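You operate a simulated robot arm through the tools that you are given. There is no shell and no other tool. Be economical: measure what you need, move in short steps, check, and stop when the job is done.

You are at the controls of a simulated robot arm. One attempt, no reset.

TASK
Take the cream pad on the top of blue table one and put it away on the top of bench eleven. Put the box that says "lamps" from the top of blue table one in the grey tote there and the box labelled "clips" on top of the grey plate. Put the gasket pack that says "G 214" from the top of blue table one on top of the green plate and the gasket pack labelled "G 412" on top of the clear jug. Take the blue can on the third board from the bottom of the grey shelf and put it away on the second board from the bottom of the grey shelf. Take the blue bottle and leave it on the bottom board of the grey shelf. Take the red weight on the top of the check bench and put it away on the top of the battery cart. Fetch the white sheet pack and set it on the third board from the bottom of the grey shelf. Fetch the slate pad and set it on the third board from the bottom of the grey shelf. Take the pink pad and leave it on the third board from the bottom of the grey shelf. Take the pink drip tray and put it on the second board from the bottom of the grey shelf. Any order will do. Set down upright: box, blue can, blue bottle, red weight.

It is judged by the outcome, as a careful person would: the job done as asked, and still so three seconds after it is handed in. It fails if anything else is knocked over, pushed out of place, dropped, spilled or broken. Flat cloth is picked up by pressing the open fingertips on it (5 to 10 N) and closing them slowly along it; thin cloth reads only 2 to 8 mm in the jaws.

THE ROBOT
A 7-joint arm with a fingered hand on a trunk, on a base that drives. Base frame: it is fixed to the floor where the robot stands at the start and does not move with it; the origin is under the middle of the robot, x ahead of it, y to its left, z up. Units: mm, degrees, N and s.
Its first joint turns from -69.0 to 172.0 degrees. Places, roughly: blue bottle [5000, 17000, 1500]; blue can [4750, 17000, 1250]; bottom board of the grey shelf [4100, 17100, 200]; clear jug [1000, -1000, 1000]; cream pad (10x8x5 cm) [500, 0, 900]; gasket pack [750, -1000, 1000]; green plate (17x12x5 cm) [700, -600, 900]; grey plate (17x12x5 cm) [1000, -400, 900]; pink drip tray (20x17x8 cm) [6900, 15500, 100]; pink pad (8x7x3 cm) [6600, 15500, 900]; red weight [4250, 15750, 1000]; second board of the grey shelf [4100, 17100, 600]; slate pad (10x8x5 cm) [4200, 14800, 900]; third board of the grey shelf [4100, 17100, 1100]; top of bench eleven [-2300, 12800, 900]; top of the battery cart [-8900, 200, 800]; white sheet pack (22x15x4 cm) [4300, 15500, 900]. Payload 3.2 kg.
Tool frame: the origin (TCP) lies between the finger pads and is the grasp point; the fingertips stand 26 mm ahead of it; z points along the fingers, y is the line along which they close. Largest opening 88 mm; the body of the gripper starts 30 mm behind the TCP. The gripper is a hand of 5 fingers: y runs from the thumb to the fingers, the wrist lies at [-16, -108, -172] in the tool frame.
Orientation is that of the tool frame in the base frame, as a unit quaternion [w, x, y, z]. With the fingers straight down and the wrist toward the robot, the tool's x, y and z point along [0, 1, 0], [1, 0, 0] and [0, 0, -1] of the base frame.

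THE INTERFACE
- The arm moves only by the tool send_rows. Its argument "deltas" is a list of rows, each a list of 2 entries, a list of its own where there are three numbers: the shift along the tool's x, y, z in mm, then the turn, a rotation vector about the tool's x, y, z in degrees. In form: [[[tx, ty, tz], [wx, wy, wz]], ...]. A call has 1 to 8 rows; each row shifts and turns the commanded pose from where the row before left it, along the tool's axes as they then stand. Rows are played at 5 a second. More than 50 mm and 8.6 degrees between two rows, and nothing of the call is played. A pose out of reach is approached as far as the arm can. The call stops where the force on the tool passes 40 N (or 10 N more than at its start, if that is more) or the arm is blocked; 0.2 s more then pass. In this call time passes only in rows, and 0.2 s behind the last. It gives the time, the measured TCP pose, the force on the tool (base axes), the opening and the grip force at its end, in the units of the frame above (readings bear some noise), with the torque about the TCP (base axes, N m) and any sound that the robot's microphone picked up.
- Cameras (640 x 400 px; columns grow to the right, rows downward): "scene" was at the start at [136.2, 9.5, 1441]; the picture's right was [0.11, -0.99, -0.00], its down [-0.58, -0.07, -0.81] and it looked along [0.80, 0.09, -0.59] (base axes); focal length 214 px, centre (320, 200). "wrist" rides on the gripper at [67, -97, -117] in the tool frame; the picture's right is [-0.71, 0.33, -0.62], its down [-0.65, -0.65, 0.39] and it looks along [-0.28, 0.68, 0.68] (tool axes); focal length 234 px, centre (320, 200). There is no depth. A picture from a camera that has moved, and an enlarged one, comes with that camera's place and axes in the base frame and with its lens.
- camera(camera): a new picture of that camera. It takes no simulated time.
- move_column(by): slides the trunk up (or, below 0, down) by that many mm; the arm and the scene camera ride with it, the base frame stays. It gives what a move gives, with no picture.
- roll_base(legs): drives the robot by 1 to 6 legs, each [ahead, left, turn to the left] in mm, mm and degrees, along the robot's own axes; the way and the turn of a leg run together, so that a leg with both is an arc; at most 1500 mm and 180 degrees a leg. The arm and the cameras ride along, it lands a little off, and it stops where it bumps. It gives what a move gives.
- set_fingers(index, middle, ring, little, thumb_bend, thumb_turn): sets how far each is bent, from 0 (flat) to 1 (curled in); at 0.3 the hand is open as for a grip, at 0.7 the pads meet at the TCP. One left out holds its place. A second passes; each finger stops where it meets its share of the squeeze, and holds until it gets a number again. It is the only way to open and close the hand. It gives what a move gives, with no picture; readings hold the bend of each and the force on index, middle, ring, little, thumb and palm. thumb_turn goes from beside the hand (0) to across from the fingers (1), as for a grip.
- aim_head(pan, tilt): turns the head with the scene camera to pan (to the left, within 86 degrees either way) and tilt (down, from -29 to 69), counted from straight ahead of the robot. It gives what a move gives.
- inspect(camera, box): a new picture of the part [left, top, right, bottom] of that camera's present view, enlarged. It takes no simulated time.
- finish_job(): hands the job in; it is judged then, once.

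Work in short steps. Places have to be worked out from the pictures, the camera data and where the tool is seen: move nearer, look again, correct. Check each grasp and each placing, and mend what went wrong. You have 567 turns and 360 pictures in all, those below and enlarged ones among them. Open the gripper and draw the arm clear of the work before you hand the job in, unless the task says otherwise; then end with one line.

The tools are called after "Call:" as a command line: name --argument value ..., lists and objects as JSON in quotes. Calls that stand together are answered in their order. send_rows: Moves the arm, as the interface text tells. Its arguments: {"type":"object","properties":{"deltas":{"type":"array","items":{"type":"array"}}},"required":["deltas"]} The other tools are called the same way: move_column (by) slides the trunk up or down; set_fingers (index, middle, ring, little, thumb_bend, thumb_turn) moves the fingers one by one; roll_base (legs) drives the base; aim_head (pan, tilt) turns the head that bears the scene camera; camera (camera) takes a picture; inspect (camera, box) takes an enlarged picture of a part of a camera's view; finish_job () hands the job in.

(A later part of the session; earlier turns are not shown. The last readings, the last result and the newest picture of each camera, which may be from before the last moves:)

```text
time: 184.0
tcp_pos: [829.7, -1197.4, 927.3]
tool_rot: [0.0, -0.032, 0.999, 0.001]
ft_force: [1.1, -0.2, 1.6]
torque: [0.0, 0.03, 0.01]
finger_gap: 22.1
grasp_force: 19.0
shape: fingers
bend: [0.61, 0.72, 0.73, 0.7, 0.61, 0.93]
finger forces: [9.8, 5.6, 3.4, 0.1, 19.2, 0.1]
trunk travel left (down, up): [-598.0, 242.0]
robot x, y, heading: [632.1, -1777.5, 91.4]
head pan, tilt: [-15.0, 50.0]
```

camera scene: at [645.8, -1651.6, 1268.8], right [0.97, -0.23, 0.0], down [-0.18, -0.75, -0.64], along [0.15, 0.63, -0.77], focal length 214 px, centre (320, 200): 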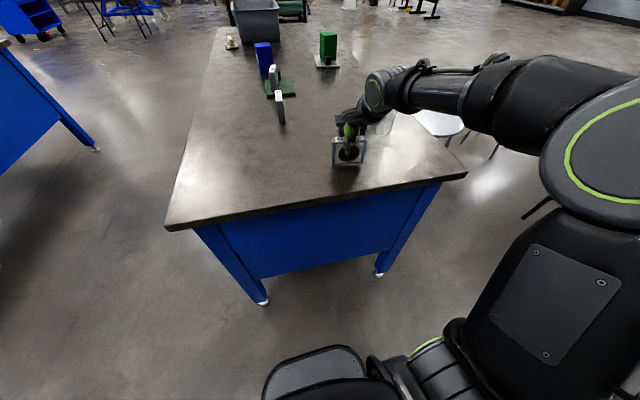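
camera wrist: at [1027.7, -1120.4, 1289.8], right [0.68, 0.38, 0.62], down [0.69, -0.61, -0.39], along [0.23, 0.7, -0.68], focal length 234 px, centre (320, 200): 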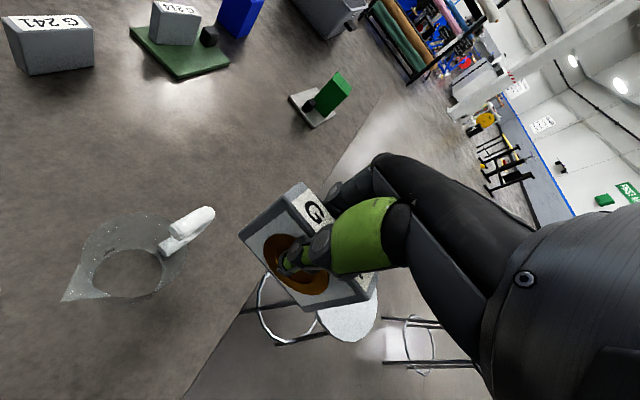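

Contact made. To tip it gently I open only the fingers on the far side and push the top forward with the thumb, so that the fingers catch it.

Call:
set_fingers --index 0.25 --middle 0.25 --ring 0.25 --little 0.25

Call:
send_rows --deltas '[[[0, 8, 0], [0, 0, 0]], [[0, 8, 0], [0, 0, 0]], [[0, 8, 0], [0, 0, 0]], [[0, 8, 0], [0, 0, 0]]]'

Call:
inspect --camera "scene" --box '[290, 90, 410, 190]'

Call:
camera --camera "wrist"

```text
time: 185.0
tcp_pos: [828.2, -1197.9, 926.0]
tool_rot: [0.002, -0.032, 0.999, -0.001]
ft_force: [0.2, -0.2, -0.3]
torque: [-0.01, -0.01, 0.0]
finger_gap: 47.7
grasp_force: 0.1
shape: fingers
bend: [0.25, 0.25, 0.25, 0.25, 0.72, 0.97]
finger forces: [0.1, 0.1, 0.0, 0.0, 0.0, 0.0]
trunk travel left (down, up): [-598.0, 242.0]
robot x, y, heading: [627.9, -1779.4, 91.5]
head pan, tilt: [-15.0, 50.0]
```

```text
time: 186.0
tcp_pos: [827.1, -1166.0, 927.6]
tool_rot: [0.0, -0.033, 0.999, 0.001]
ft_force: [0.5, 0.0, -0.6]
torque: [-0.03, -0.03, -0.01]
finger_gap: 47.8
grasp_force: 0.1
shape: fingers
bend: [0.25, 0.25, 0.25, 0.25, 0.72, 0.97]
finger forces: [0.0, 0.0, 0.0, 0.0, 0.1, 0.0]
trunk travel left (down, up): [-598.0, 242.0]
robot x, y, heading: [629.4, -1777.3, 91.5]
head pan, tilt: [-15.0, 50.0]
```

```text
4.00 times, centred on (350, 140) of scene
camera zoom: at [645.8, -1651.4, 1268.8], right [0.97, -0.23, 0.0], down [-0.18, -0.75, -0.64], along [0.15, 0.63, -0.77], focal length 858 px, centre (200, 440)
```

zoom: 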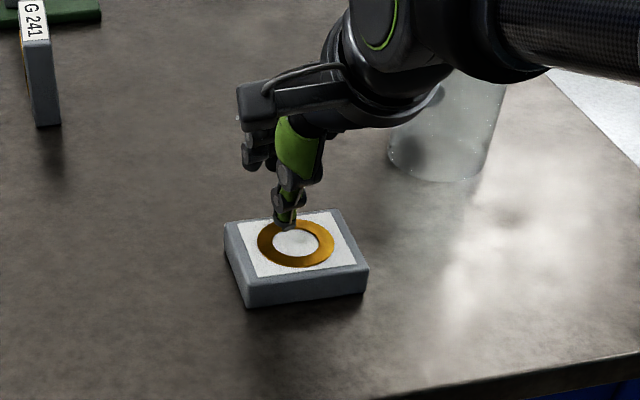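

```text
270 pictures are left
camera wrist: at [767.2, -1268.6, 1044.8], right [0.68, 0.38, 0.62], down [0.69, -0.61, -0.39], along [0.23, 0.7, -0.68], focal length 234 px, centre (320, 200)
```

wrist: 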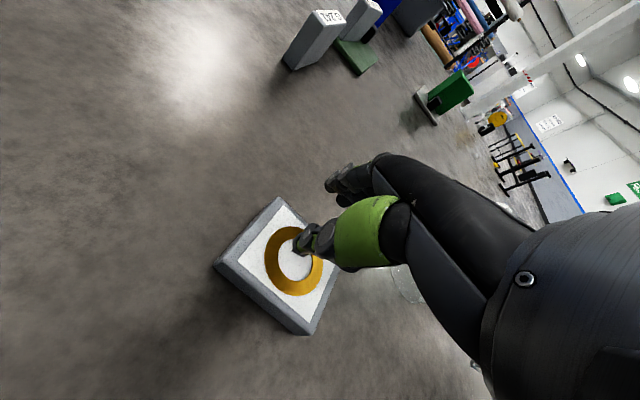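

It already lies flat at about (832,-1168), 89 × 74 mm. I raise, open the hand wide and come down around its 74 mm sides.

Call:
move_column --by 60

Call:
set_fingers --index 0.24 --middle 0.24 --ring 0.24 --little 0.24 --thumb_bend 0.24

Call:
send_rows --deltas '[[[-5, -2, 0], [0, 0, 5]]]'

Call:
move_column --by -70

Call:
inspect --camera "scene" --box '[290, 90, 410, 190]'

Call:
camera --camera "wrist"

```text
time: 187.0
tcp_pos: [826.5, -1166.5, 987.6]
tool_rot: [0.0, -0.033, 0.999, 0.0]
ft_force: [0.3, 0.2, 1.0]
torque: [-0.01, -0.01, 0.0]
finger_gap: 48.0
grasp_force: 0.1
shape: fingers
bend: [0.25, 0.25, 0.25, 0.25, 0.72, 0.97]
finger forces: [0.0, 0.0, 0.0, 0.1, 0.0, 0.1]
trunk travel left (down, up): [-658.0, 182.0]
robot x, y, heading: [629.7, -1776.6, 91.7]
head pan, tilt: [-15.0, 50.0]
```

```text
time: 188.0
tcp_pos: [827.2, -1167.5, 988.1]
tool_rot: [0.001, -0.032, 0.999, 0.0]
ft_force: [-0.5, 0.3, 0.6]
torque: [0.0, 0.02, 0.0]
finger_gap: 98.9
grasp_force: 0.1
shape: fingers
bend: [0.24, 0.24, 0.24, 0.24, 0.24, 0.97]
finger forces: [0.0, 0.0, 0.1, 0.1, 0.0, 0.1]
trunk travel left (down, up): [-658.0, 182.0]
robot x, y, heading: [631.3, -1777.1, 91.5]
head pan, tilt: [-15.0, 50.0]
```

```text
time: 188.4
tcp_pos: [832.7, -1170.0, 986.9]
tool_rot: [0.001, 0.012, 1.0, 0.0]
ft_force: [-0.3, -0.2, 0.0]
torque: [-0.02, -0.03, -0.02]
finger_gap: 99.2
grasp_force: 0.0
shape: fingers
bend: [0.24, 0.24, 0.24, 0.24, 0.24, 0.97]
finger forces: [0.0, 0.0, 0.0, 0.0, 0.0, 0.0]
trunk travel left (down, up): [-658.0, 182.0]
robot x, y, heading: [629.9, -1776.0, 91.7]
head pan, tilt: [-15.0, 50.0]
```

```text
time: 189.5
tcp_pos: [834.0, -1169.2, 917.5]
tool_rot: [0.001, 0.011, 1.0, 0.001]
ft_force: [0.3, 0.3, 0.4]
torque: [0.02, 0.0, 0.0]
finger_gap: 99.1
grasp_force: 0.0
shape: fingers
bend: [0.24, 0.24, 0.24, 0.24, 0.24, 0.97]
finger forces: [0.1, 0.1, 0.0, 0.0, 0.1, 0.0]
trunk travel left (down, up): [-588.0, 252.0]
robot x, y, heading: [632.2, -1776.4, 91.8]
head pan, tilt: [-15.0, 50.0]
```

```text
4.00 times, centred on (350, 140) of scene
camera zoom: at [645.7, -1651.9, 1258.8], right [0.97, -0.23, 0.0], down [-0.18, -0.75, -0.64], along [0.15, 0.63, -0.77], focal length 858 px, centre (200, 440)
```

zoom: 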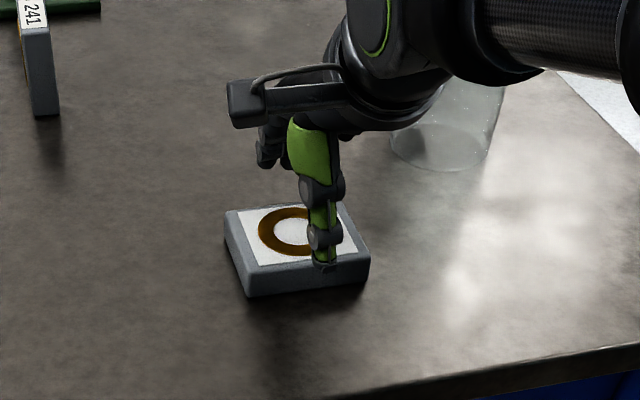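

```text
268 pictures are left
camera wrist: at [764.7, -1265.0, 1034.7], right [0.71, 0.32, 0.62], down [0.64, -0.67, -0.39], along [0.29, 0.67, -0.68], focal length 234 px, centre (320, 200)
```

wrist: 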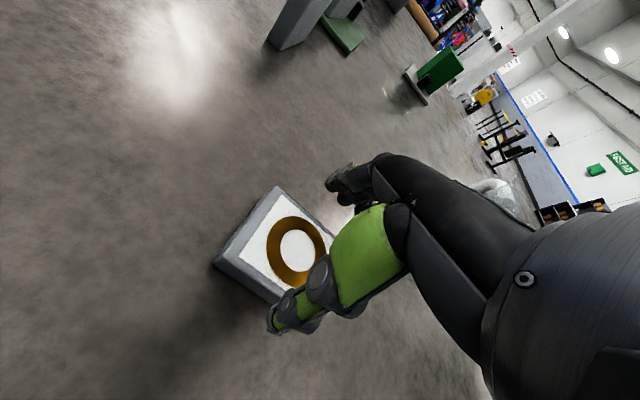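

Call:
send_rows --deltas '[[[0, 0, 10], [0, 0, 0]], [[0, 0, 8], [0, 0, 0]], [[0, 0, 5], [0, 0, 0]]]'

Call:
inspect --camera "scene" --box '[290, 90, 410, 190]'

```text
time: 190.3
tcp_pos: [833.6, -1168.6, 894.3]
tool_rot: [0.002, 0.01, 1.0, 0.0]
ft_force: [0.8, 0.2, -0.2]
torque: [0.03, -0.01, -0.02]
finger_gap: 98.8
grasp_force: 0.0
shape: fingers
bend: [0.24, 0.24, 0.24, 0.24, 0.24, 0.97]
finger forces: [0.0, 0.0, 0.0, 0.1, 0.0, 0.0]
trunk travel left (down, up): [-588.0, 252.0]
robot x, y, heading: [629.3, -1776.9, 91.9]
head pan, tilt: [-15.0, 50.0]
```

```text
4.00 times, centred on (350, 140) of scene
camera zoom: at [645.8, -1651.5, 1258.8], right [0.97, -0.23, 0.0], down [-0.18, -0.75, -0.64], along [0.15, 0.63, -0.77], focal length 858 px, centre (200, 440)
```

zoom: 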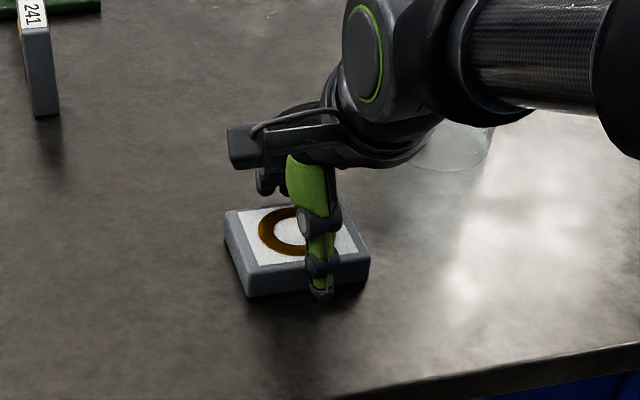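

The thumb tip is about 8 mm above the table, beside the pack. I close.

Call:
set_fingers --index 0.45 --middle 0.45 --ring 0.45 --little 0.45 --thumb_bend 0.45

Call:
inspect --camera "scene" --box '[290, 90, 410, 190]'

```text
time: 191.3
tcp_pos: [834.1, -1169.5, 896.3]
tool_rot: [0.001, 0.012, 1.0, 0.001]
ft_force: [0.2, 1.8, 2.7]
torque: [0.0, 0.02, -0.01]
finger_gap: 75.0
grasp_force: 8.9
shape: fingers
bend: [0.4, 0.42, 0.42, 0.45, 0.37, 0.96]
finger forces: [5.1, 2.4, 2.4, 0.0, 8.9, 0.0]
trunk travel left (down, up): [-588.0, 252.0]
robot x, y, heading: [631.5, -1773.6, 91.5]
head pan, tilt: [-15.0, 50.0]
```

```text
4.00 times, centred on (350, 140) of scene
camera zoom: at [645.7, -1651.9, 1258.9], right [0.97, -0.23, 0.0], down [-0.18, -0.75, -0.64], along [0.15, 0.63, -0.77], focal length 858 px, centre (200, 440)
```

zoom: 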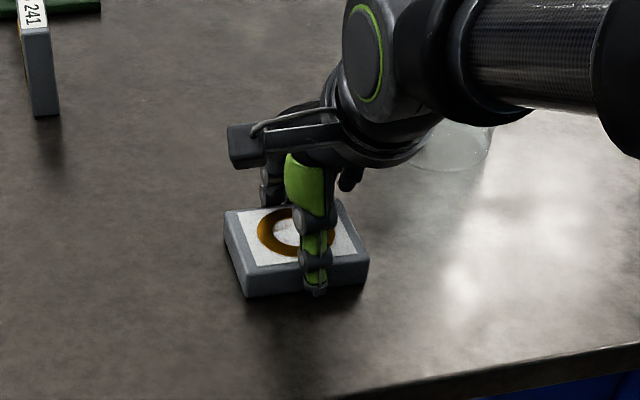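

Call:
set_fingers --index 0.5 --middle 0.5 --ring 0.5 --thumb_bend 0.49

Call:
move_column --by 40

Call:
inspect --camera "scene" --box '[290, 90, 410, 190]'

Call:
camera --camera "wrist"

```text
time: 192.3
tcp_pos: [833.8, -1169.1, 895.3]
tool_rot: [0.001, 0.011, 1.0, 0.001]
ft_force: [0.6, 1.7, 5.0]
torque: [-0.09, 0.04, 0.03]
finger_gap: 74.8
grasp_force: 14.0
shape: fingers
bend: [0.43, 0.45, 0.45, 0.45, 0.37, 0.96]
finger forces: [7.3, 3.7, 3.6, 0.0, 13.5, 0.0]
trunk travel left (down, up): [-588.0, 252.0]
robot x, y, heading: [630.0, -1776.2, 91.5]
head pan, tilt: [-15.0, 50.0]
```

```text
time: 193.1
tcp_pos: [833.7, -1169.4, 934.3]
tool_rot: [0.0, 0.011, 1.0, 0.0]
ft_force: [0.6, -0.6, -0.1]
torque: [-0.01, -0.02, -0.03]
finger_gap: 74.7
grasp_force: 13.0
shape: fingers
bend: [0.43, 0.45, 0.46, 0.45, 0.37, 0.95]
finger forces: [6.4, 3.5, 3.4, 0.0, 13.0, 0.1]
trunk travel left (down, up): [-628.0, 212.0]
robot x, y, heading: [630.3, -1775.5, 91.6]
head pan, tilt: [-15.0, 50.0]
```

```text
4.00 times, centred on (350, 140) of scene
camera zoom: at [646.0, -1651.4, 1298.8], right [0.97, -0.23, 0.0], down [-0.18, -0.75, -0.64], along [0.15, 0.63, -0.77], focal length 858 px, centre (200, 440)
```

zoom: 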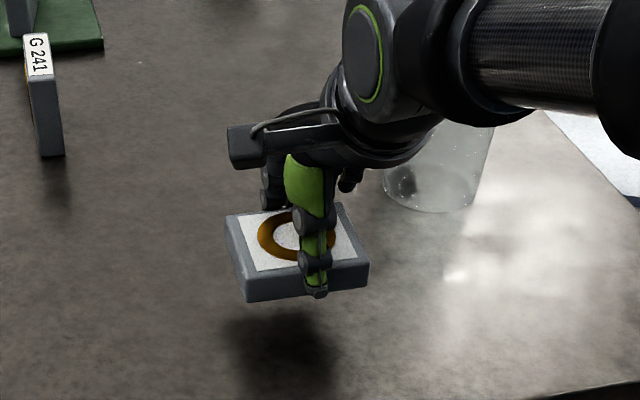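

```text
264 pictures are left
camera wrist: at [765.5, -1265.2, 1051.6], right [0.71, 0.32, 0.62], down [0.63, -0.67, -0.39], along [0.29, 0.67, -0.68], focal length 234 px, centre (320, 200)
```

wrist: 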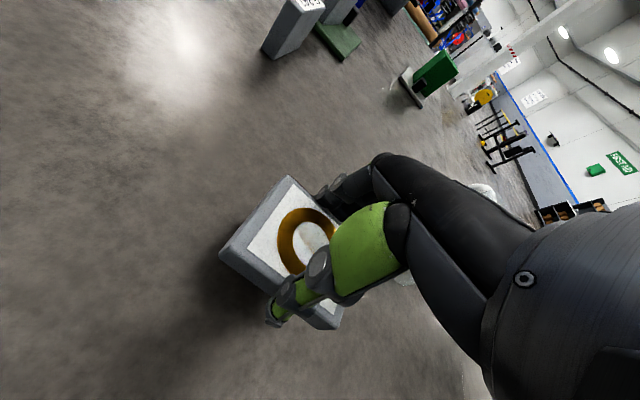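

Held flat (bottom 35 below the TCP). I raise and move over the jug.

Call:
move_column --by 180

Call:
roll_base --legs '[[107, -166, 0]]'

Call:
camera --camera "wrist"

Call:
inspect --camera "scene" --box '[280, 80, 420, 200]'

```text
time: 195.1
tcp_pos: [834.0, -1168.6, 1114.0]
tool_rot: [0.0, 0.011, 1.0, 0.0]
ft_force: [-0.3, 0.6, 0.3]
torque: [0.01, -0.01, 0.02]
finger_gap: 74.6
grasp_force: 13.3
shape: fingers
bend: [0.43, 0.45, 0.46, 0.45, 0.37, 0.95]
finger forces: [6.4, 3.5, 3.3, 0.1, 12.9, 0.0]
trunk travel left (down, up): [-808.0, 32.0]
robot x, y, heading: [630.9, -1777.5, 91.6]
head pan, tilt: [-15.0, 50.0]
```

```text
time: 196.7
tcp_pos: [990.3, -1058.1, 1114.1]
tool_rot: [0.001, 0.013, 1.0, 0.0]
ft_force: [0.0, -0.3, 0.2]
torque: [0.01, 0.0, 0.01]
finger_gap: 74.5
grasp_force: 13.1
shape: fingers
bend: [0.43, 0.45, 0.46, 0.45, 0.37, 0.95]
finger forces: [6.4, 3.6, 3.3, 0.0, 13.1, 0.0]
trunk travel left (down, up): [-808.0, 32.0]
robot x, y, heading: [784.1, -1664.8, 91.5]
head pan, tilt: [-15.0, 50.0]
```

```text
263 pictures are left
camera wrist: at [921.9, -1154.7, 1232.0], right [0.72, 0.31, 0.62], down [0.63, -0.67, -0.39], along [0.3, 0.67, -0.68], focal length 234 px, centre (320, 200)
```

wrist: 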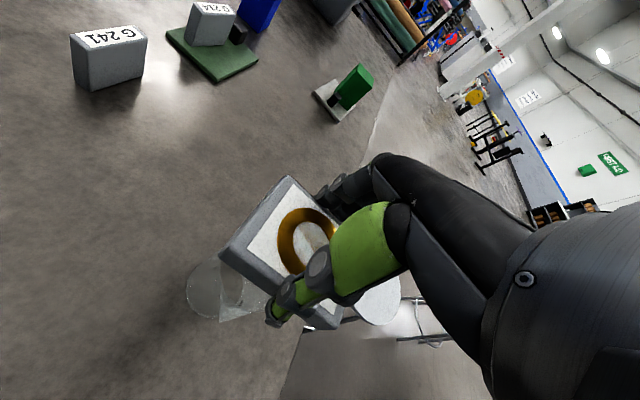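

```text
3.33 times, centred on (350, 140) of scene
camera zoom: at [801.0, -1540.5, 1478.9], right [0.97, -0.23, 0.0], down [-0.18, -0.74, -0.64], along [0.15, 0.62, -0.77], focal length 715 px, centre (220, 400)
```

zoom: 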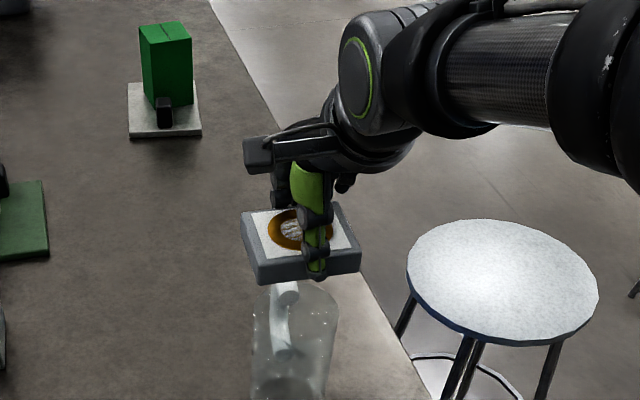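

The jug's rim centre is at about (994,-1057); I shift 5 mm, lower partway and check.

Call:
send_rows --deltas '[[[-5, 0, 0], [0, 0, 0]]]'

Call:
move_column --by -55

Call:
inspect --camera "scene" --box '[300, 90, 400, 200]'

Call:
inspect --camera "wrist" --box '[160, 160, 360, 340]'

```text
time: 197.1
tcp_pos: [995.3, -1059.8, 1114.5]
tool_rot: [0.001, 0.013, 1.0, 0.0]
ft_force: [-0.1, 0.5, -0.7]
torque: [0.02, -0.03, -0.01]
finger_gap: 74.3
grasp_force: 13.8
shape: fingers
bend: [0.43, 0.45, 0.46, 0.45, 0.37, 0.95]
finger forces: [6.4, 3.6, 3.2, 0.0, 13.0, 0.0]
trunk travel left (down, up): [-808.0, 32.0]
robot x, y, heading: [785.3, -1665.0, 91.5]
head pan, tilt: [-15.0, 50.0]
```

```text
time: 198.0
tcp_pos: [994.4, -1059.5, 1059.6]
tool_rot: [0.001, 0.013, 1.0, 0.0]
ft_force: [0.0, -0.2, -1.1]
torque: [-0.01, 0.01, -0.05]
finger_gap: 74.8
grasp_force: 13.1
shape: fingers
bend: [0.43, 0.45, 0.46, 0.45, 0.37, 0.95]
finger forces: [6.3, 3.4, 3.3, 0.0, 13.0, 0.0]
trunk travel left (down, up): [-753.0, 87.0]
robot x, y, heading: [789.1, -1665.2, 91.7]
head pan, tilt: [-15.0, 50.0]
```

```text
3.64 times, centred on (350, 145) of scene
camera zoom: at [801.1, -1540.4, 1423.8], right [0.97, -0.23, 0.0], down [-0.18, -0.74, -0.64], along [0.15, 0.62, -0.77], focal length 780 px, centre (211, 400)
```

zoom: 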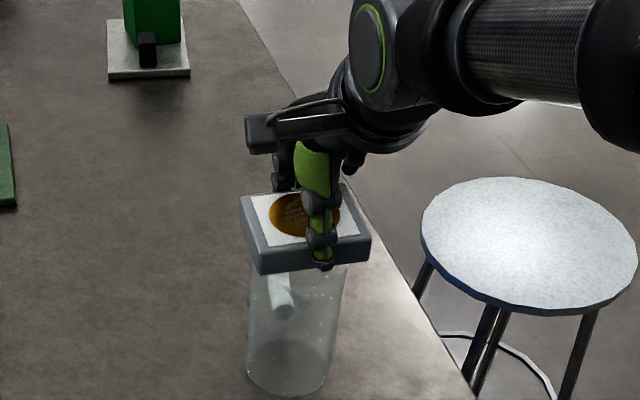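

```text
2.22 times, centred on (260, 250) of wrist
camera zoom: at [926.9, -1155.3, 1176.1], right [0.72, 0.31, 0.62], down [0.63, -0.67, -0.39], along [0.3, 0.67, -0.68], focal length 520 px, centre (453, 89)
```

zoom: 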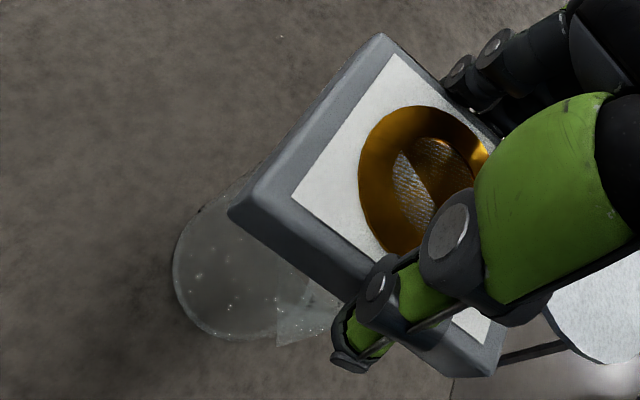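

Pack and jug are aligned within about 5 mm. I feel down onto the rim.

Call:
send_rows --deltas '[[[-2, 0, 8], [0, 0, 0]], [[0, 0, 6], [0, 0, 0]]]'

Call:
inspect --camera "scene" --box '[300, 90, 400, 200]'

```text
time: 198.6
tcp_pos: [995.8, -1059.2, 1045.4]
tool_rot: [0.001, 0.012, 1.0, 0.0]
ft_force: [0.4, -0.5, -0.7]
torque: [0.0, -0.02, 0.0]
finger_gap: 74.6
grasp_force: 12.9
shape: fingers
bend: [0.43, 0.45, 0.46, 0.45, 0.37, 0.95]
finger forces: [6.3, 3.5, 3.2, 0.0, 12.8, 0.0]
trunk travel left (down, up): [-753.0, 87.0]
robot x, y, heading: [786.4, -1663.5, 91.7]
head pan, tilt: [-15.0, 50.0]
```

```text
3.64 times, centred on (350, 145) of scene
camera zoom: at [801.1, -1540.1, 1423.8], right [0.97, -0.23, 0.0], down [-0.18, -0.74, -0.64], along [0.15, 0.62, -0.77], focal length 780 px, centre (211, 400)
```

zoom: 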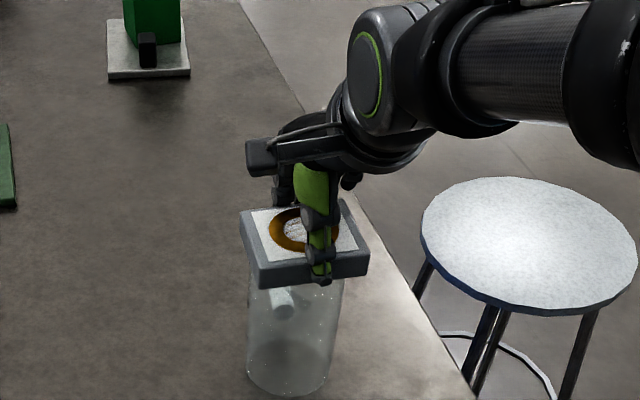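

Call:
send_rows --deltas '[[[0, 0, 3], [0, 0, 0]], [[0, 0, 3], [0, 0, 0]]]'

Call:
send_rows --deltas '[[[0, 0, 2], [0, 0, 0]]]'

```text
time: 199.2
tcp_pos: [996.9, -1057.5, 1038.9]
tool_rot: [0.001, 0.014, 1.0, 0.001]
ft_force: [0.4, 0.0, -0.5]
torque: [0.03, -0.02, -0.01]
finger_gap: 74.7
grasp_force: 13.3
shape: fingers
bend: [0.43, 0.45, 0.46, 0.45, 0.37, 0.95]
finger forces: [6.4, 3.5, 3.3, 0.1, 12.9, 0.1]
trunk travel left (down, up): [-753.0, 87.0]
robot x, y, heading: [784.6, -1665.5, 91.6]
head pan, tilt: [-15.0, 50.0]
```

```text
time: 199.6
tcp_pos: [997.9, -1060.2, 1037.2]
tool_rot: [0.0, 0.013, 1.0, -0.001]
ft_force: [-0.1, 0.5, 0.4]
torque: [0.06, 0.0, 0.0]
finger_gap: 74.5
grasp_force: 13.7
shape: fingers
bend: [0.43, 0.45, 0.46, 0.45, 0.37, 0.95]
finger forces: [6.5, 3.5, 3.3, 0.1, 12.9, 0.0]
trunk travel left (down, up): [-753.0, 87.0]
robot x, y, heading: [784.8, -1668.9, 91.5]
head pan, tilt: [-15.0, 50.0]
```

Call:
send_rows --deltas '[[[0, 0, 2], [0, 0, 0]]]'

Call:
inspect --camera "scene" --box '[300, 90, 400, 200]'

```text
time: 200.0
tcp_pos: [996.9, -1059.0, 1036.2]
tool_rot: [0.001, 0.013, 1.0, 0.001]
ft_force: [0.3, 0.3, 2.7]
torque: [-0.08, 0.06, 0.01]
finger_gap: 74.8
grasp_force: 13.6
shape: fingers
bend: [0.43, 0.46, 0.46, 0.45, 0.37, 0.95]
finger forces: [6.9, 3.4, 3.3, 0.0, 13.7, 0.0]
trunk travel left (down, up): [-753.0, 87.0]
robot x, y, heading: [784.4, -1662.9, 91.6]
head pan, tilt: [-15.0, 50.0]
```

```text
3.64 times, centred on (350, 145) of scene
camera zoom: at [801.0, -1541.0, 1424.0], right [0.97, -0.23, 0.0], down [-0.18, -0.74, -0.64], along [0.15, 0.63, -0.77], focal length 780 px, centre (211, 400)
```

zoom: 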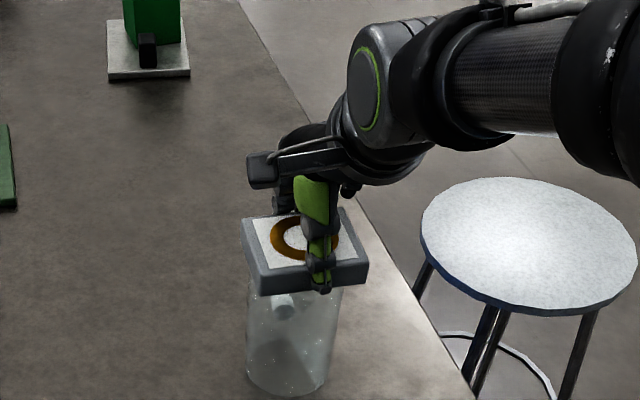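

It rests on the rim (2.7 N at the expected height). I release slowly.

Call:
set_fingers --index 0.36 --middle 0.36 --ring 0.36 --little 0.36 --thumb_bend 0.31

Call:
set_fingers --index 0.24 --middle 0.24 --ring 0.24 --little 0.24 --thumb_bend 0.24

Call:
move_column --by 80

Call:
camera --camera "wrist"

Call:
inspect --camera "scene" --box '[300, 90, 400, 200]'

```text
time: 201.0
tcp_pos: [997.8, -1059.0, 1034.0]
tool_rot: [0.001, 0.014, 1.0, 0.0]
ft_force: [1.0, -0.9, 0.1]
torque: [0.04, -0.01, -0.03]
finger_gap: 80.6
grasp_force: 0.1
shape: fingers
bend: [0.36, 0.36, 0.36, 0.36, 0.31, 0.97]
finger forces: [0.0, 0.1, 0.0, 0.0, 0.0, 0.0]
trunk travel left (down, up): [-753.0, 87.0]
robot x, y, heading: [784.1, -1659.2, 91.2]
head pan, tilt: [-15.0, 50.0]
```

```text
time: 202.0
tcp_pos: [997.6, -1058.8, 1036.3]
tool_rot: [0.001, 0.013, 1.0, 0.0]
ft_force: [-0.1, 0.1, -0.6]
torque: [-0.01, -0.01, 0.03]
finger_gap: 99.3
grasp_force: 0.0
shape: fingers
bend: [0.24, 0.24, 0.24, 0.24, 0.24, 0.97]
finger forces: [0.1, 0.0, 0.0, 0.0, 0.0, 0.0]
trunk travel left (down, up): [-753.0, 87.0]
robot x, y, heading: [782.2, -1662.9, 91.6]
head pan, tilt: [-15.0, 50.0]
```

```text
time: 203.2
tcp_pos: [998.2, -1059.7, 1115.8]
tool_rot: [0.001, 0.014, 1.0, 0.0]
ft_force: [-0.8, 0.5, 0.1]
torque: [0.02, 0.0, 0.01]
finger_gap: 99.0
grasp_force: 0.0
shape: fingers
bend: [0.24, 0.24, 0.24, 0.24, 0.24, 0.97]
finger forces: [0.0, 0.0, 0.0, 0.1, 0.1, 0.0]
trunk travel left (down, up): [-833.0, 7.0]
robot x, y, heading: [785.7, -1664.2, 91.5]
head pan, tilt: [-15.0, 50.0]
```

```text
257 pictures are left
camera wrist: at [929.0, -1155.3, 1232.0], right [0.72, 0.31, 0.62], down [0.63, -0.67, -0.39], along [0.3, 0.67, -0.68], focal length 234 px, centre (320, 200)
```

wrist: 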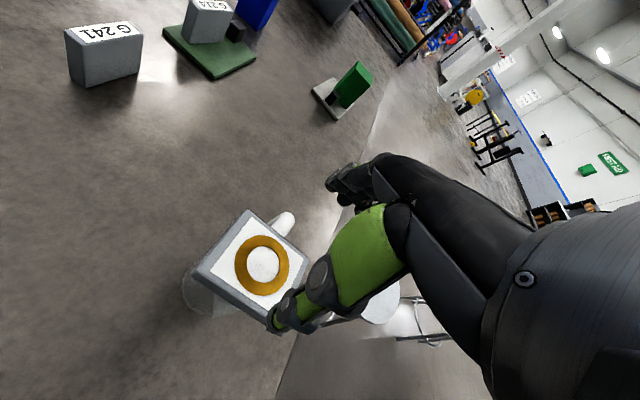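

```text
3.64 times, centred on (350, 145) of scene
camera zoom: at [801.3, -1540.2, 1503.8], right [0.97, -0.23, 0.0], down [-0.18, -0.74, -0.64], along [0.15, 0.62, -0.77], focal length 780 px, centre (211, 400)
```

zoom: 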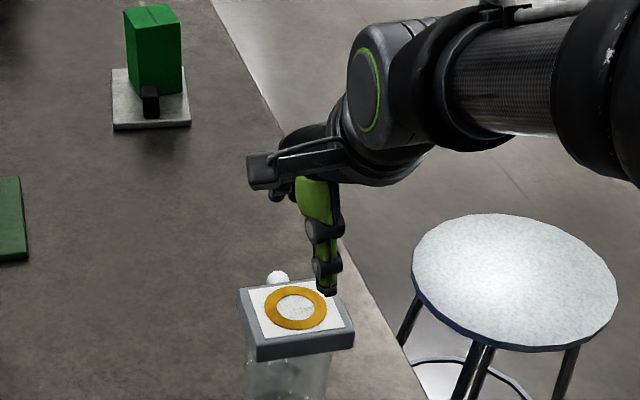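

G 412 lies safely across the jug. Now I drive to the front of the table for the cream pad.

Call:
roll_base --legs '[[0, 835, 0], [0, 0, -91], [0, 1500, 0], [0, 250, 0]]'

Call:
aim_head --pan 0 --tilt 50

Call:
camera --camera "scene"

```text
time: 219.8
tcp_pos: [578.7, -191.5, 1114.6]
tool_rot: [0.0, 0.725, 0.688, -0.001]
ft_force: [0.1, 0.2, -0.5]
torque: [0.03, -0.02, -0.02]
finger_gap: 99.1
grasp_force: 0.0
shape: fingers
bend: [0.24, 0.24, 0.24, 0.24, 0.24, 0.97]
finger forces: [0.0, 0.1, 0.0, 0.0, 0.0, 0.0]
trunk travel left (down, up): [-833.0, 7.0]
robot x, y, heading: [-20.4, 38.1, 0.2]
head pan, tilt: [-15.0, 50.0]
```

```text
time: 220.6
tcp_pos: [580.0, -190.3, 1114.1]
tool_rot: [0.001, 0.725, 0.689, -0.001]
ft_force: [0.5, 0.1, -0.5]
torque: [0.04, -0.01, -0.03]
finger_gap: 99.2
grasp_force: 0.1
shape: fingers
bend: [0.24, 0.24, 0.24, 0.24, 0.24, 0.97]
finger forces: [0.1, 0.0, 0.0, 0.0, 0.0, 0.1]
trunk travel left (down, up): [-833.0, 7.0]
robot x, y, heading: [-17.4, 35.5, -0.1]
head pan, tilt: [0.0, 50.0]
```

```text
255 pictures are left
camera scene: at [106.2, 37.0, 1503.8], right [0.0, -1.0, 0.0], down [-0.77, 0.0, -0.64], along [0.64, 0.0, -0.77], focal length 214 px, centre (320, 200)
```

scene: 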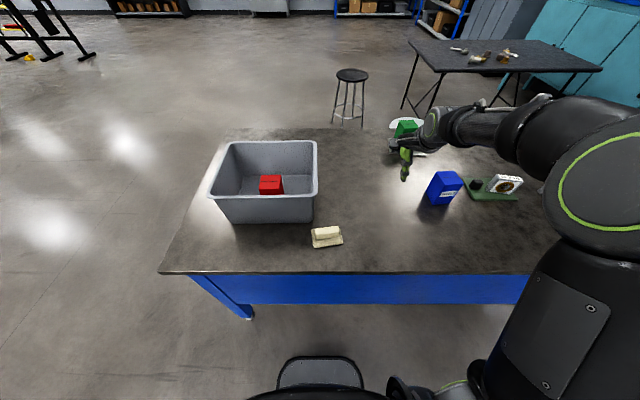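

Call:
inspect --camera "scene" --box '[290, 210, 370, 260]'

```text
8.00 times, centred on (330, 235) of scene
camera zoom: at [106.2, 37.0, 1503.8], right [0.0, -1.0, 0.0], down [-0.77, 0.0, -0.64], along [0.64, 0.0, -0.77], focal length 1716 px, centre (240, -80)
```

zoom: 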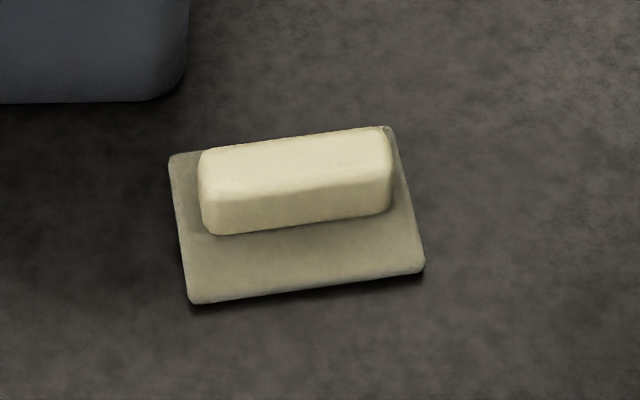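

The cream pad's bar is at about (478,13), yaw +8.5°, top about 905. I move over it and turn the hand to match.

Call:
roll_base --legs '[[-102, 204, 0]]'

Call:
send_rows --deltas '[[[0, 0, 0], [0, 0, -6]], [[0, 0, 0], [0, 0, -5.4]]]'

Call:
move_column --by -130

Call:
camera --camera "wrist"

Call:
camera --camera "scene"

```text
time: 222.3
tcp_pos: [478.5, 16.2, 1114.6]
tool_rot: [0.0, 0.725, 0.689, 0.0]
ft_force: [0.0, 0.8, 0.6]
torque: [-0.02, -0.01, -0.04]
finger_gap: 99.1
grasp_force: 0.0
shape: fingers
bend: [0.24, 0.24, 0.24, 0.24, 0.24, 0.97]
finger forces: [0.0, 0.0, 0.0, 0.1, 0.0, 0.0]
trunk travel left (down, up): [-833.0, 7.0]
robot x, y, heading: [-122.8, 248.6, 0.1]
head pan, tilt: [0.0, 50.0]
```

```text
time: 222.9
tcp_pos: [479.6, 16.9, 1115.8]
tool_rot: [0.001, 0.652, 0.758, 0.0]
ft_force: [-0.5, 0.4, 1.0]
torque: [0.0, 0.01, -0.02]
finger_gap: 99.3
grasp_force: 0.1
shape: fingers
bend: [0.24, 0.24, 0.24, 0.24, 0.24, 0.97]
finger forces: [0.0, 0.0, 0.0, 0.0, 0.0, 0.0]
trunk travel left (down, up): [-833.0, 7.0]
robot x, y, heading: [-121.1, 245.8, 0.1]
head pan, tilt: [0.0, 50.0]
```

```text
time: 224.5
tcp_pos: [479.2, 17.0, 985.3]
tool_rot: [0.001, 0.653, 0.757, -0.001]
ft_force: [-0.4, -0.3, 0.3]
torque: [-0.01, 0.01, 0.0]
finger_gap: 98.9
grasp_force: 0.0
shape: fingers
bend: [0.24, 0.24, 0.24, 0.24, 0.24, 0.97]
finger forces: [0.1, 0.1, 0.0, 0.0, 0.1, 0.0]
trunk travel left (down, up): [-703.0, 137.0]
robot x, y, heading: [-122.6, 248.1, 0.0]
head pan, tilt: [0.0, 50.0]
```

```text
253 pictures are left
camera wrist: at [373.4, 68.8, 1102.6], right [0.43, -0.65, 0.62], down [-0.55, -0.74, -0.39], along [0.71, -0.18, -0.68], focal length 234 px, centre (320, 200)
```

wrist: 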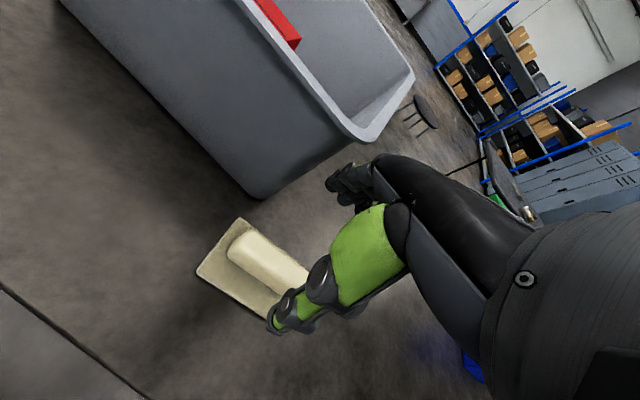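

```text
252 pictures are left
camera scene: at [5.0, 244.1, 1373.9], right [0.0, -1.0, 0.0], down [-0.77, 0.0, -0.64], along [0.64, 0.0, -0.77], focal length 214 px, centre (320, 200)
```

scene: 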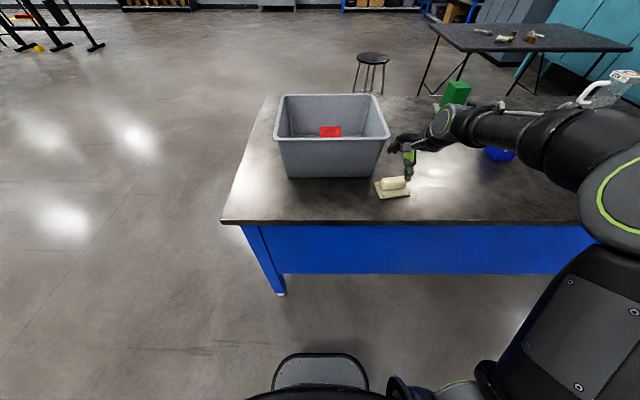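

The tote corner is close to the far fingers, so I narrow the opening and shift the grip toward the pad's right part before lowering.

Call:
set_fingers --index 0.48 --middle 0.48 --ring 0.48 --little 0.48 --thumb_bend 0.45

Call:
send_rows --deltas '[[[-16, 0, 0], [0, 0, 0]]]'

Call:
move_column --by -50

Call:
inspect --camera "scene" --box '[350, 110, 440, 210]'

Call:
inspect --camera "wrist" --box '[160, 140, 400, 350]'

```text
time: 225.5
tcp_pos: [479.2, 17.8, 985.0]
tool_rot: [0.001, 0.653, 0.758, -0.001]
ft_force: [-0.5, -0.6, -0.8]
torque: [0.01, 0.0, 0.03]
finger_gap: 53.3
grasp_force: 0.0
shape: fingers
bend: [0.48, 0.48, 0.48, 0.48, 0.45, 0.97]
finger forces: [0.0, 0.0, 0.1, 0.1, 0.0, 0.0]
trunk travel left (down, up): [-703.0, 137.0]
robot x, y, heading: [-126.0, 247.5, 0.3]
head pan, tilt: [0.0, 50.0]
```

```text
time: 225.9
tcp_pos: [482.0, -0.3, 984.1]
tool_rot: [0.0, 0.653, 0.757, 0.0]
ft_force: [0.3, -0.4, -0.1]
torque: [0.05, 0.0, -0.01]
finger_gap: 53.9
grasp_force: 0.1
shape: fingers
bend: [0.48, 0.48, 0.48, 0.48, 0.45, 0.97]
finger forces: [0.0, 0.0, 0.0, 0.1, 0.1, 0.0]
trunk travel left (down, up): [-703.0, 137.0]
robot x, y, heading: [-122.6, 243.8, 0.1]
head pan, tilt: [0.0, 50.0]
```

```text
time: 226.8
tcp_pos: [481.5, 1.1, 934.5]
tool_rot: [0.0, 0.653, 0.757, -0.001]
ft_force: [0.5, 0.4, -0.3]
torque: [0.0, 0.0, 0.02]
finger_gap: 53.6
grasp_force: 0.0
shape: fingers
bend: [0.48, 0.48, 0.48, 0.48, 0.45, 0.97]
finger forces: [0.0, 0.0, 0.0, 0.1, 0.0, 0.0]
trunk travel left (down, up): [-653.0, 187.0]
robot x, y, heading: [-120.4, 245.5, 0.3]
head pan, tilt: [0.0, 50.0]
```

```text
4.00 times, centred on (395, 160) of scene
camera zoom: at [5.0, 244.1, 1323.8], right [0.0, -1.0, 0.0], down [-0.77, 0.0, -0.64], along [0.64, 0.0, -0.77], focal length 858 px, centre (20, 360)
```

zoom: 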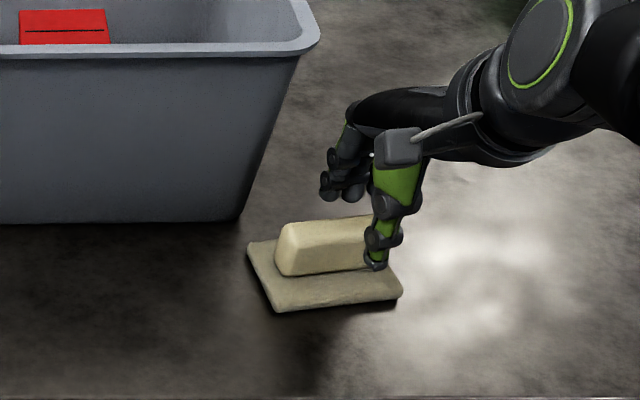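

```text
1.90 times, centred on (280, 245) of wrist
camera zoom: at [375.7, 52.1, 1051.5], right [0.43, -0.65, 0.62], down [-0.55, -0.74, -0.39], along [0.71, -0.18, -0.68], focal length 446 px, centre (396, 114)
```

zoom: 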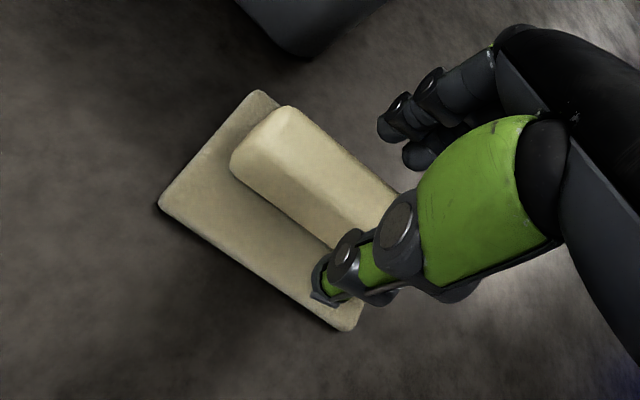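

There's ample tote clearance; I shift 10 back left, lower and close on the bar.

Call:
send_rows --deltas '[[[10, 0, 0], [0, 0, 0]], [[0, 0, 15], [0, 0, 0]], [[0, 0, 12], [0, 0, 0]], [[0, 0, 8], [0, 0, 0]]]'

Call:
set_fingers --index 0.7 --middle 0.7 --ring 0.7 --little 0.66 --thumb_bend 0.68

Call:
inspect --camera "scene" --box '[350, 110, 440, 210]'

```text
time: 227.8
tcp_pos: [478.8, 12.6, 901.2]
tool_rot: [0.003, 0.652, 0.758, 0.003]
ft_force: [0.3, 0.0, 8.3]
torque: [-0.06, -0.31, -0.01]
finger_gap: 53.9
grasp_force: 4.2
shape: fingers
bend: [0.48, 0.47, 0.48, 0.48, 0.45, 0.97]
finger forces: [0.1, 8.1, 0.0, 0.0, 0.0, 0.1]
trunk travel left (down, up): [-653.0, 187.0]
robot x, y, heading: [-123.5, 244.7, 0.0]
head pan, tilt: [0.0, 50.0]
```

```text
time: 228.8
tcp_pos: [478.9, 12.7, 900.6]
tool_rot: [0.003, 0.653, 0.758, 0.001]
ft_force: [6.2, 0.6, 16.5]
torque: [-0.07, -0.44, 0.15]
finger_gap: 25.2
grasp_force: 19.6
shape: fingers
bend: [0.64, 0.64, 0.65, 0.66, 0.6, 0.96]
finger forces: [7.2, 17.0, 3.5, 0.0, 11.5, 0.0]
trunk travel left (down, up): [-653.0, 187.0]
robot x, y, heading: [-118.0, 242.2, -0.0]
head pan, tilt: [0.0, 50.0]
```

```text
4.00 times, centred on (395, 160) of scene
camera zoom: at [3.7, 245.4, 1324.1], right [0.0, -1.0, 0.0], down [-0.77, 0.0, -0.64], along [0.64, 0.0, -0.77], focal length 858 px, centre (20, 360)
```

zoom: 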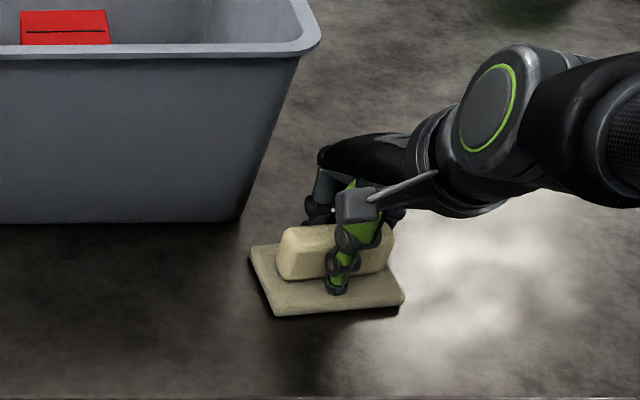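

Gripped on the bar at 25 mm (the tips press on the base). I lift.

Call:
move_column --by 60

Call:
inspect --camera "scene" --box '[350, 110, 440, 210]'

```text
time: 229.8
tcp_pos: [477.6, 10.8, 958.0]
tool_rot: [0.0, 0.653, 0.758, 0.0]
ft_force: [-0.2, 0.0, -0.8]
torque: [0.0, 0.04, 0.01]
finger_gap: 25.3
grasp_force: 11.8
shape: fingers
bend: [0.64, 0.65, 0.66, 0.66, 0.6, 0.95]
finger forces: [6.4, 3.3, 2.1, 0.0, 11.6, 0.1]
trunk travel left (down, up): [-713.0, 127.0]
robot x, y, heading: [-124.2, 241.7, 0.3]
head pan, tilt: [0.0, 50.0]
```

```text
4.00 times, centred on (395, 160) of scene
camera zoom: at [5.3, 243.9, 1383.8], right [0.0, -1.0, 0.0], down [-0.77, 0.0, -0.64], along [0.64, 0.0, -0.77], focal length 858 px, centre (20, 360)
```

zoom: 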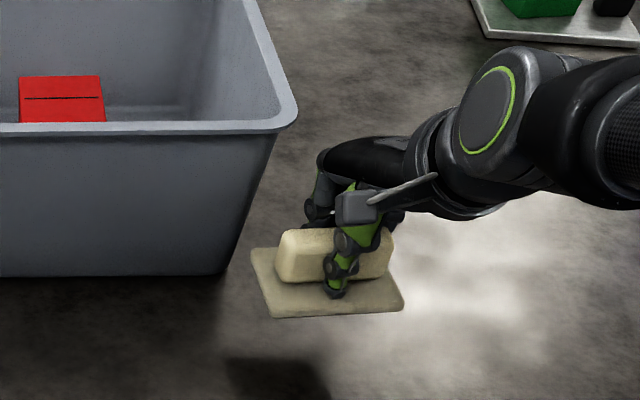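

The pad is held. I back off, turn to +y and look down the hall for a route to bench eleven.

Call:
move_column --by 120

Call:
roll_base --legs '[[-350, 0, 0], [0, 0, 90]]'

Call:
aim_head --pan 15 --tilt 12

Call:
camera --camera "scene"

```text
time: 231.3
tcp_pos: [477.7, 11.8, 1078.0]
tool_rot: [-0.001, 0.652, 0.758, 0.0]
ft_force: [-0.1, 0.9, -0.2]
torque: [0.02, -0.04, 0.03]
finger_gap: 25.4
grasp_force: 12.2
shape: fingers
bend: [0.64, 0.65, 0.66, 0.66, 0.6, 0.95]
finger forces: [6.3, 3.3, 2.0, 0.1, 11.7, 0.0]
trunk travel left (down, up): [-833.0, 7.0]
robot x, y, heading: [-122.7, 248.6, 0.0]
head pan, tilt: [0.0, 50.0]
```

```text
time: 237.5
tcp_pos: [-253.4, 851.8, 1078.6]
tool_rot: [0.0, -0.087, 0.996, 0.0]
ft_force: [0.3, -0.3, -0.6]
torque: [-0.01, 0.0, 0.0]
finger_gap: 24.6
grasp_force: 10.8
shape: fingers
bend: [0.64, 0.66, 0.66, 0.66, 0.6, 0.95]
finger forces: [5.8, 3.2, 2.0, 0.0, 11.2, 0.1]
trunk travel left (down, up): [-833.0, 7.0]
robot x, y, heading: [-469.3, 247.6, 91.5]
head pan, tilt: [0.0, 50.0]
```

```text
time: 238.5
tcp_pos: [-254.1, 850.5, 1079.4]
tool_rot: [0.0, -0.086, 0.996, 0.0]
ft_force: [-0.4, 0.6, -0.2]
torque: [-0.02, 0.02, 0.03]
finger_gap: 24.6
grasp_force: 10.7
shape: fingers
bend: [0.64, 0.66, 0.66, 0.66, 0.6, 0.95]
finger forces: [5.9, 3.3, 2.1, 0.0, 11.2, 0.1]
trunk travel left (down, up): [-833.0, 7.0]
robot x, y, heading: [-470.1, 247.3, 91.5]
head pan, tilt: [15.0, 12.0]
```

```text
247 pictures are left
camera scene: at [-499.0, 384.3, 1562.3], right [0.96, 0.28, 0.0], down [0.06, -0.2, -0.98], along [-0.28, 0.94, -0.21], focal length 214 px, centre (320, 200)
```

scene: 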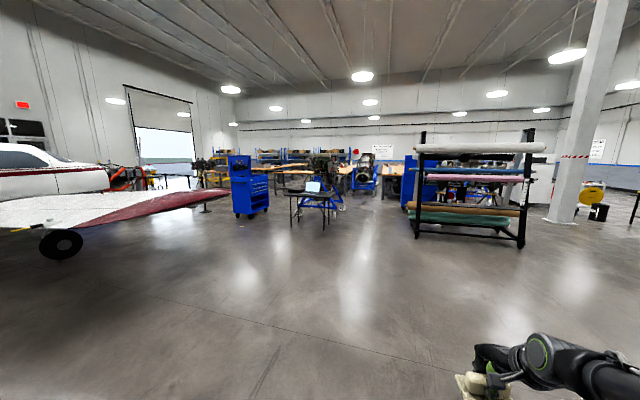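

The lane between the laptop table (x≈-2000) and the fabric rack (x≥140) is clear around x≈-750. I drive 3 m and look again.

Call:
roll_base --legs '[[1500, 100, 0], [1500, 100, 0]]'

Call:
camera --camera "scene"

```text
refused: leg 1 is longer than a leg can be; nothing moved
```

```text
246 pictures are left
camera scene: at [-499.0, 384.3, 1562.3], right [0.96, 0.28, 0.0], down [0.06, -0.2, -0.98], along [-0.28, 0.94, -0.21], focal length 214 px, centre (320, 200)
```

scene: 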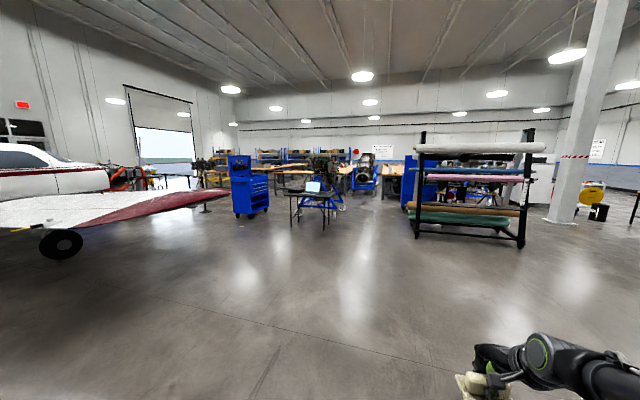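

Legs must stay within 1500 in total length; I retry with 1450.

Call:
roll_base --legs '[[1450, 100, 0], [1450, 100, 0]]'

Call:
camera --camera "scene"

```text
time: 252.3
tcp_pos: [-512.0, 3690.7, 1079.4]
tool_rot: [0.001, -0.091, 0.996, 0.001]
ft_force: [-0.3, 0.8, -1.7]
torque: [0.0, 0.02, 0.02]
finger_gap: 24.9
grasp_force: 10.8
shape: fingers
bend: [0.64, 0.66, 0.66, 0.66, 0.6, 0.95]
finger forces: [5.9, 3.3, 2.0, 0.0, 11.2, 0.0]
trunk travel left (down, up): [-833.0, 7.0]
robot x, y, heading: [-718.2, 3082.8, 91.9]
head pan, tilt: [15.0, 12.0]
```

```text
245 pictures are left
camera scene: at [-752.7, 3222.2, 1562.4], right [0.96, 0.29, 0.0], down [0.06, -0.2, -0.98], along [-0.29, 0.93, -0.21], focal length 214 px, centre (320, 200)
```

scene: 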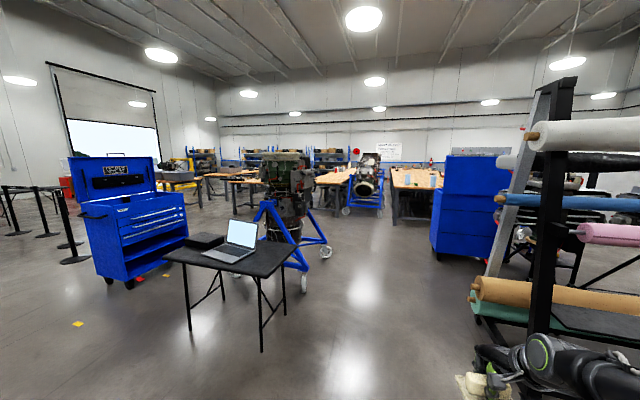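

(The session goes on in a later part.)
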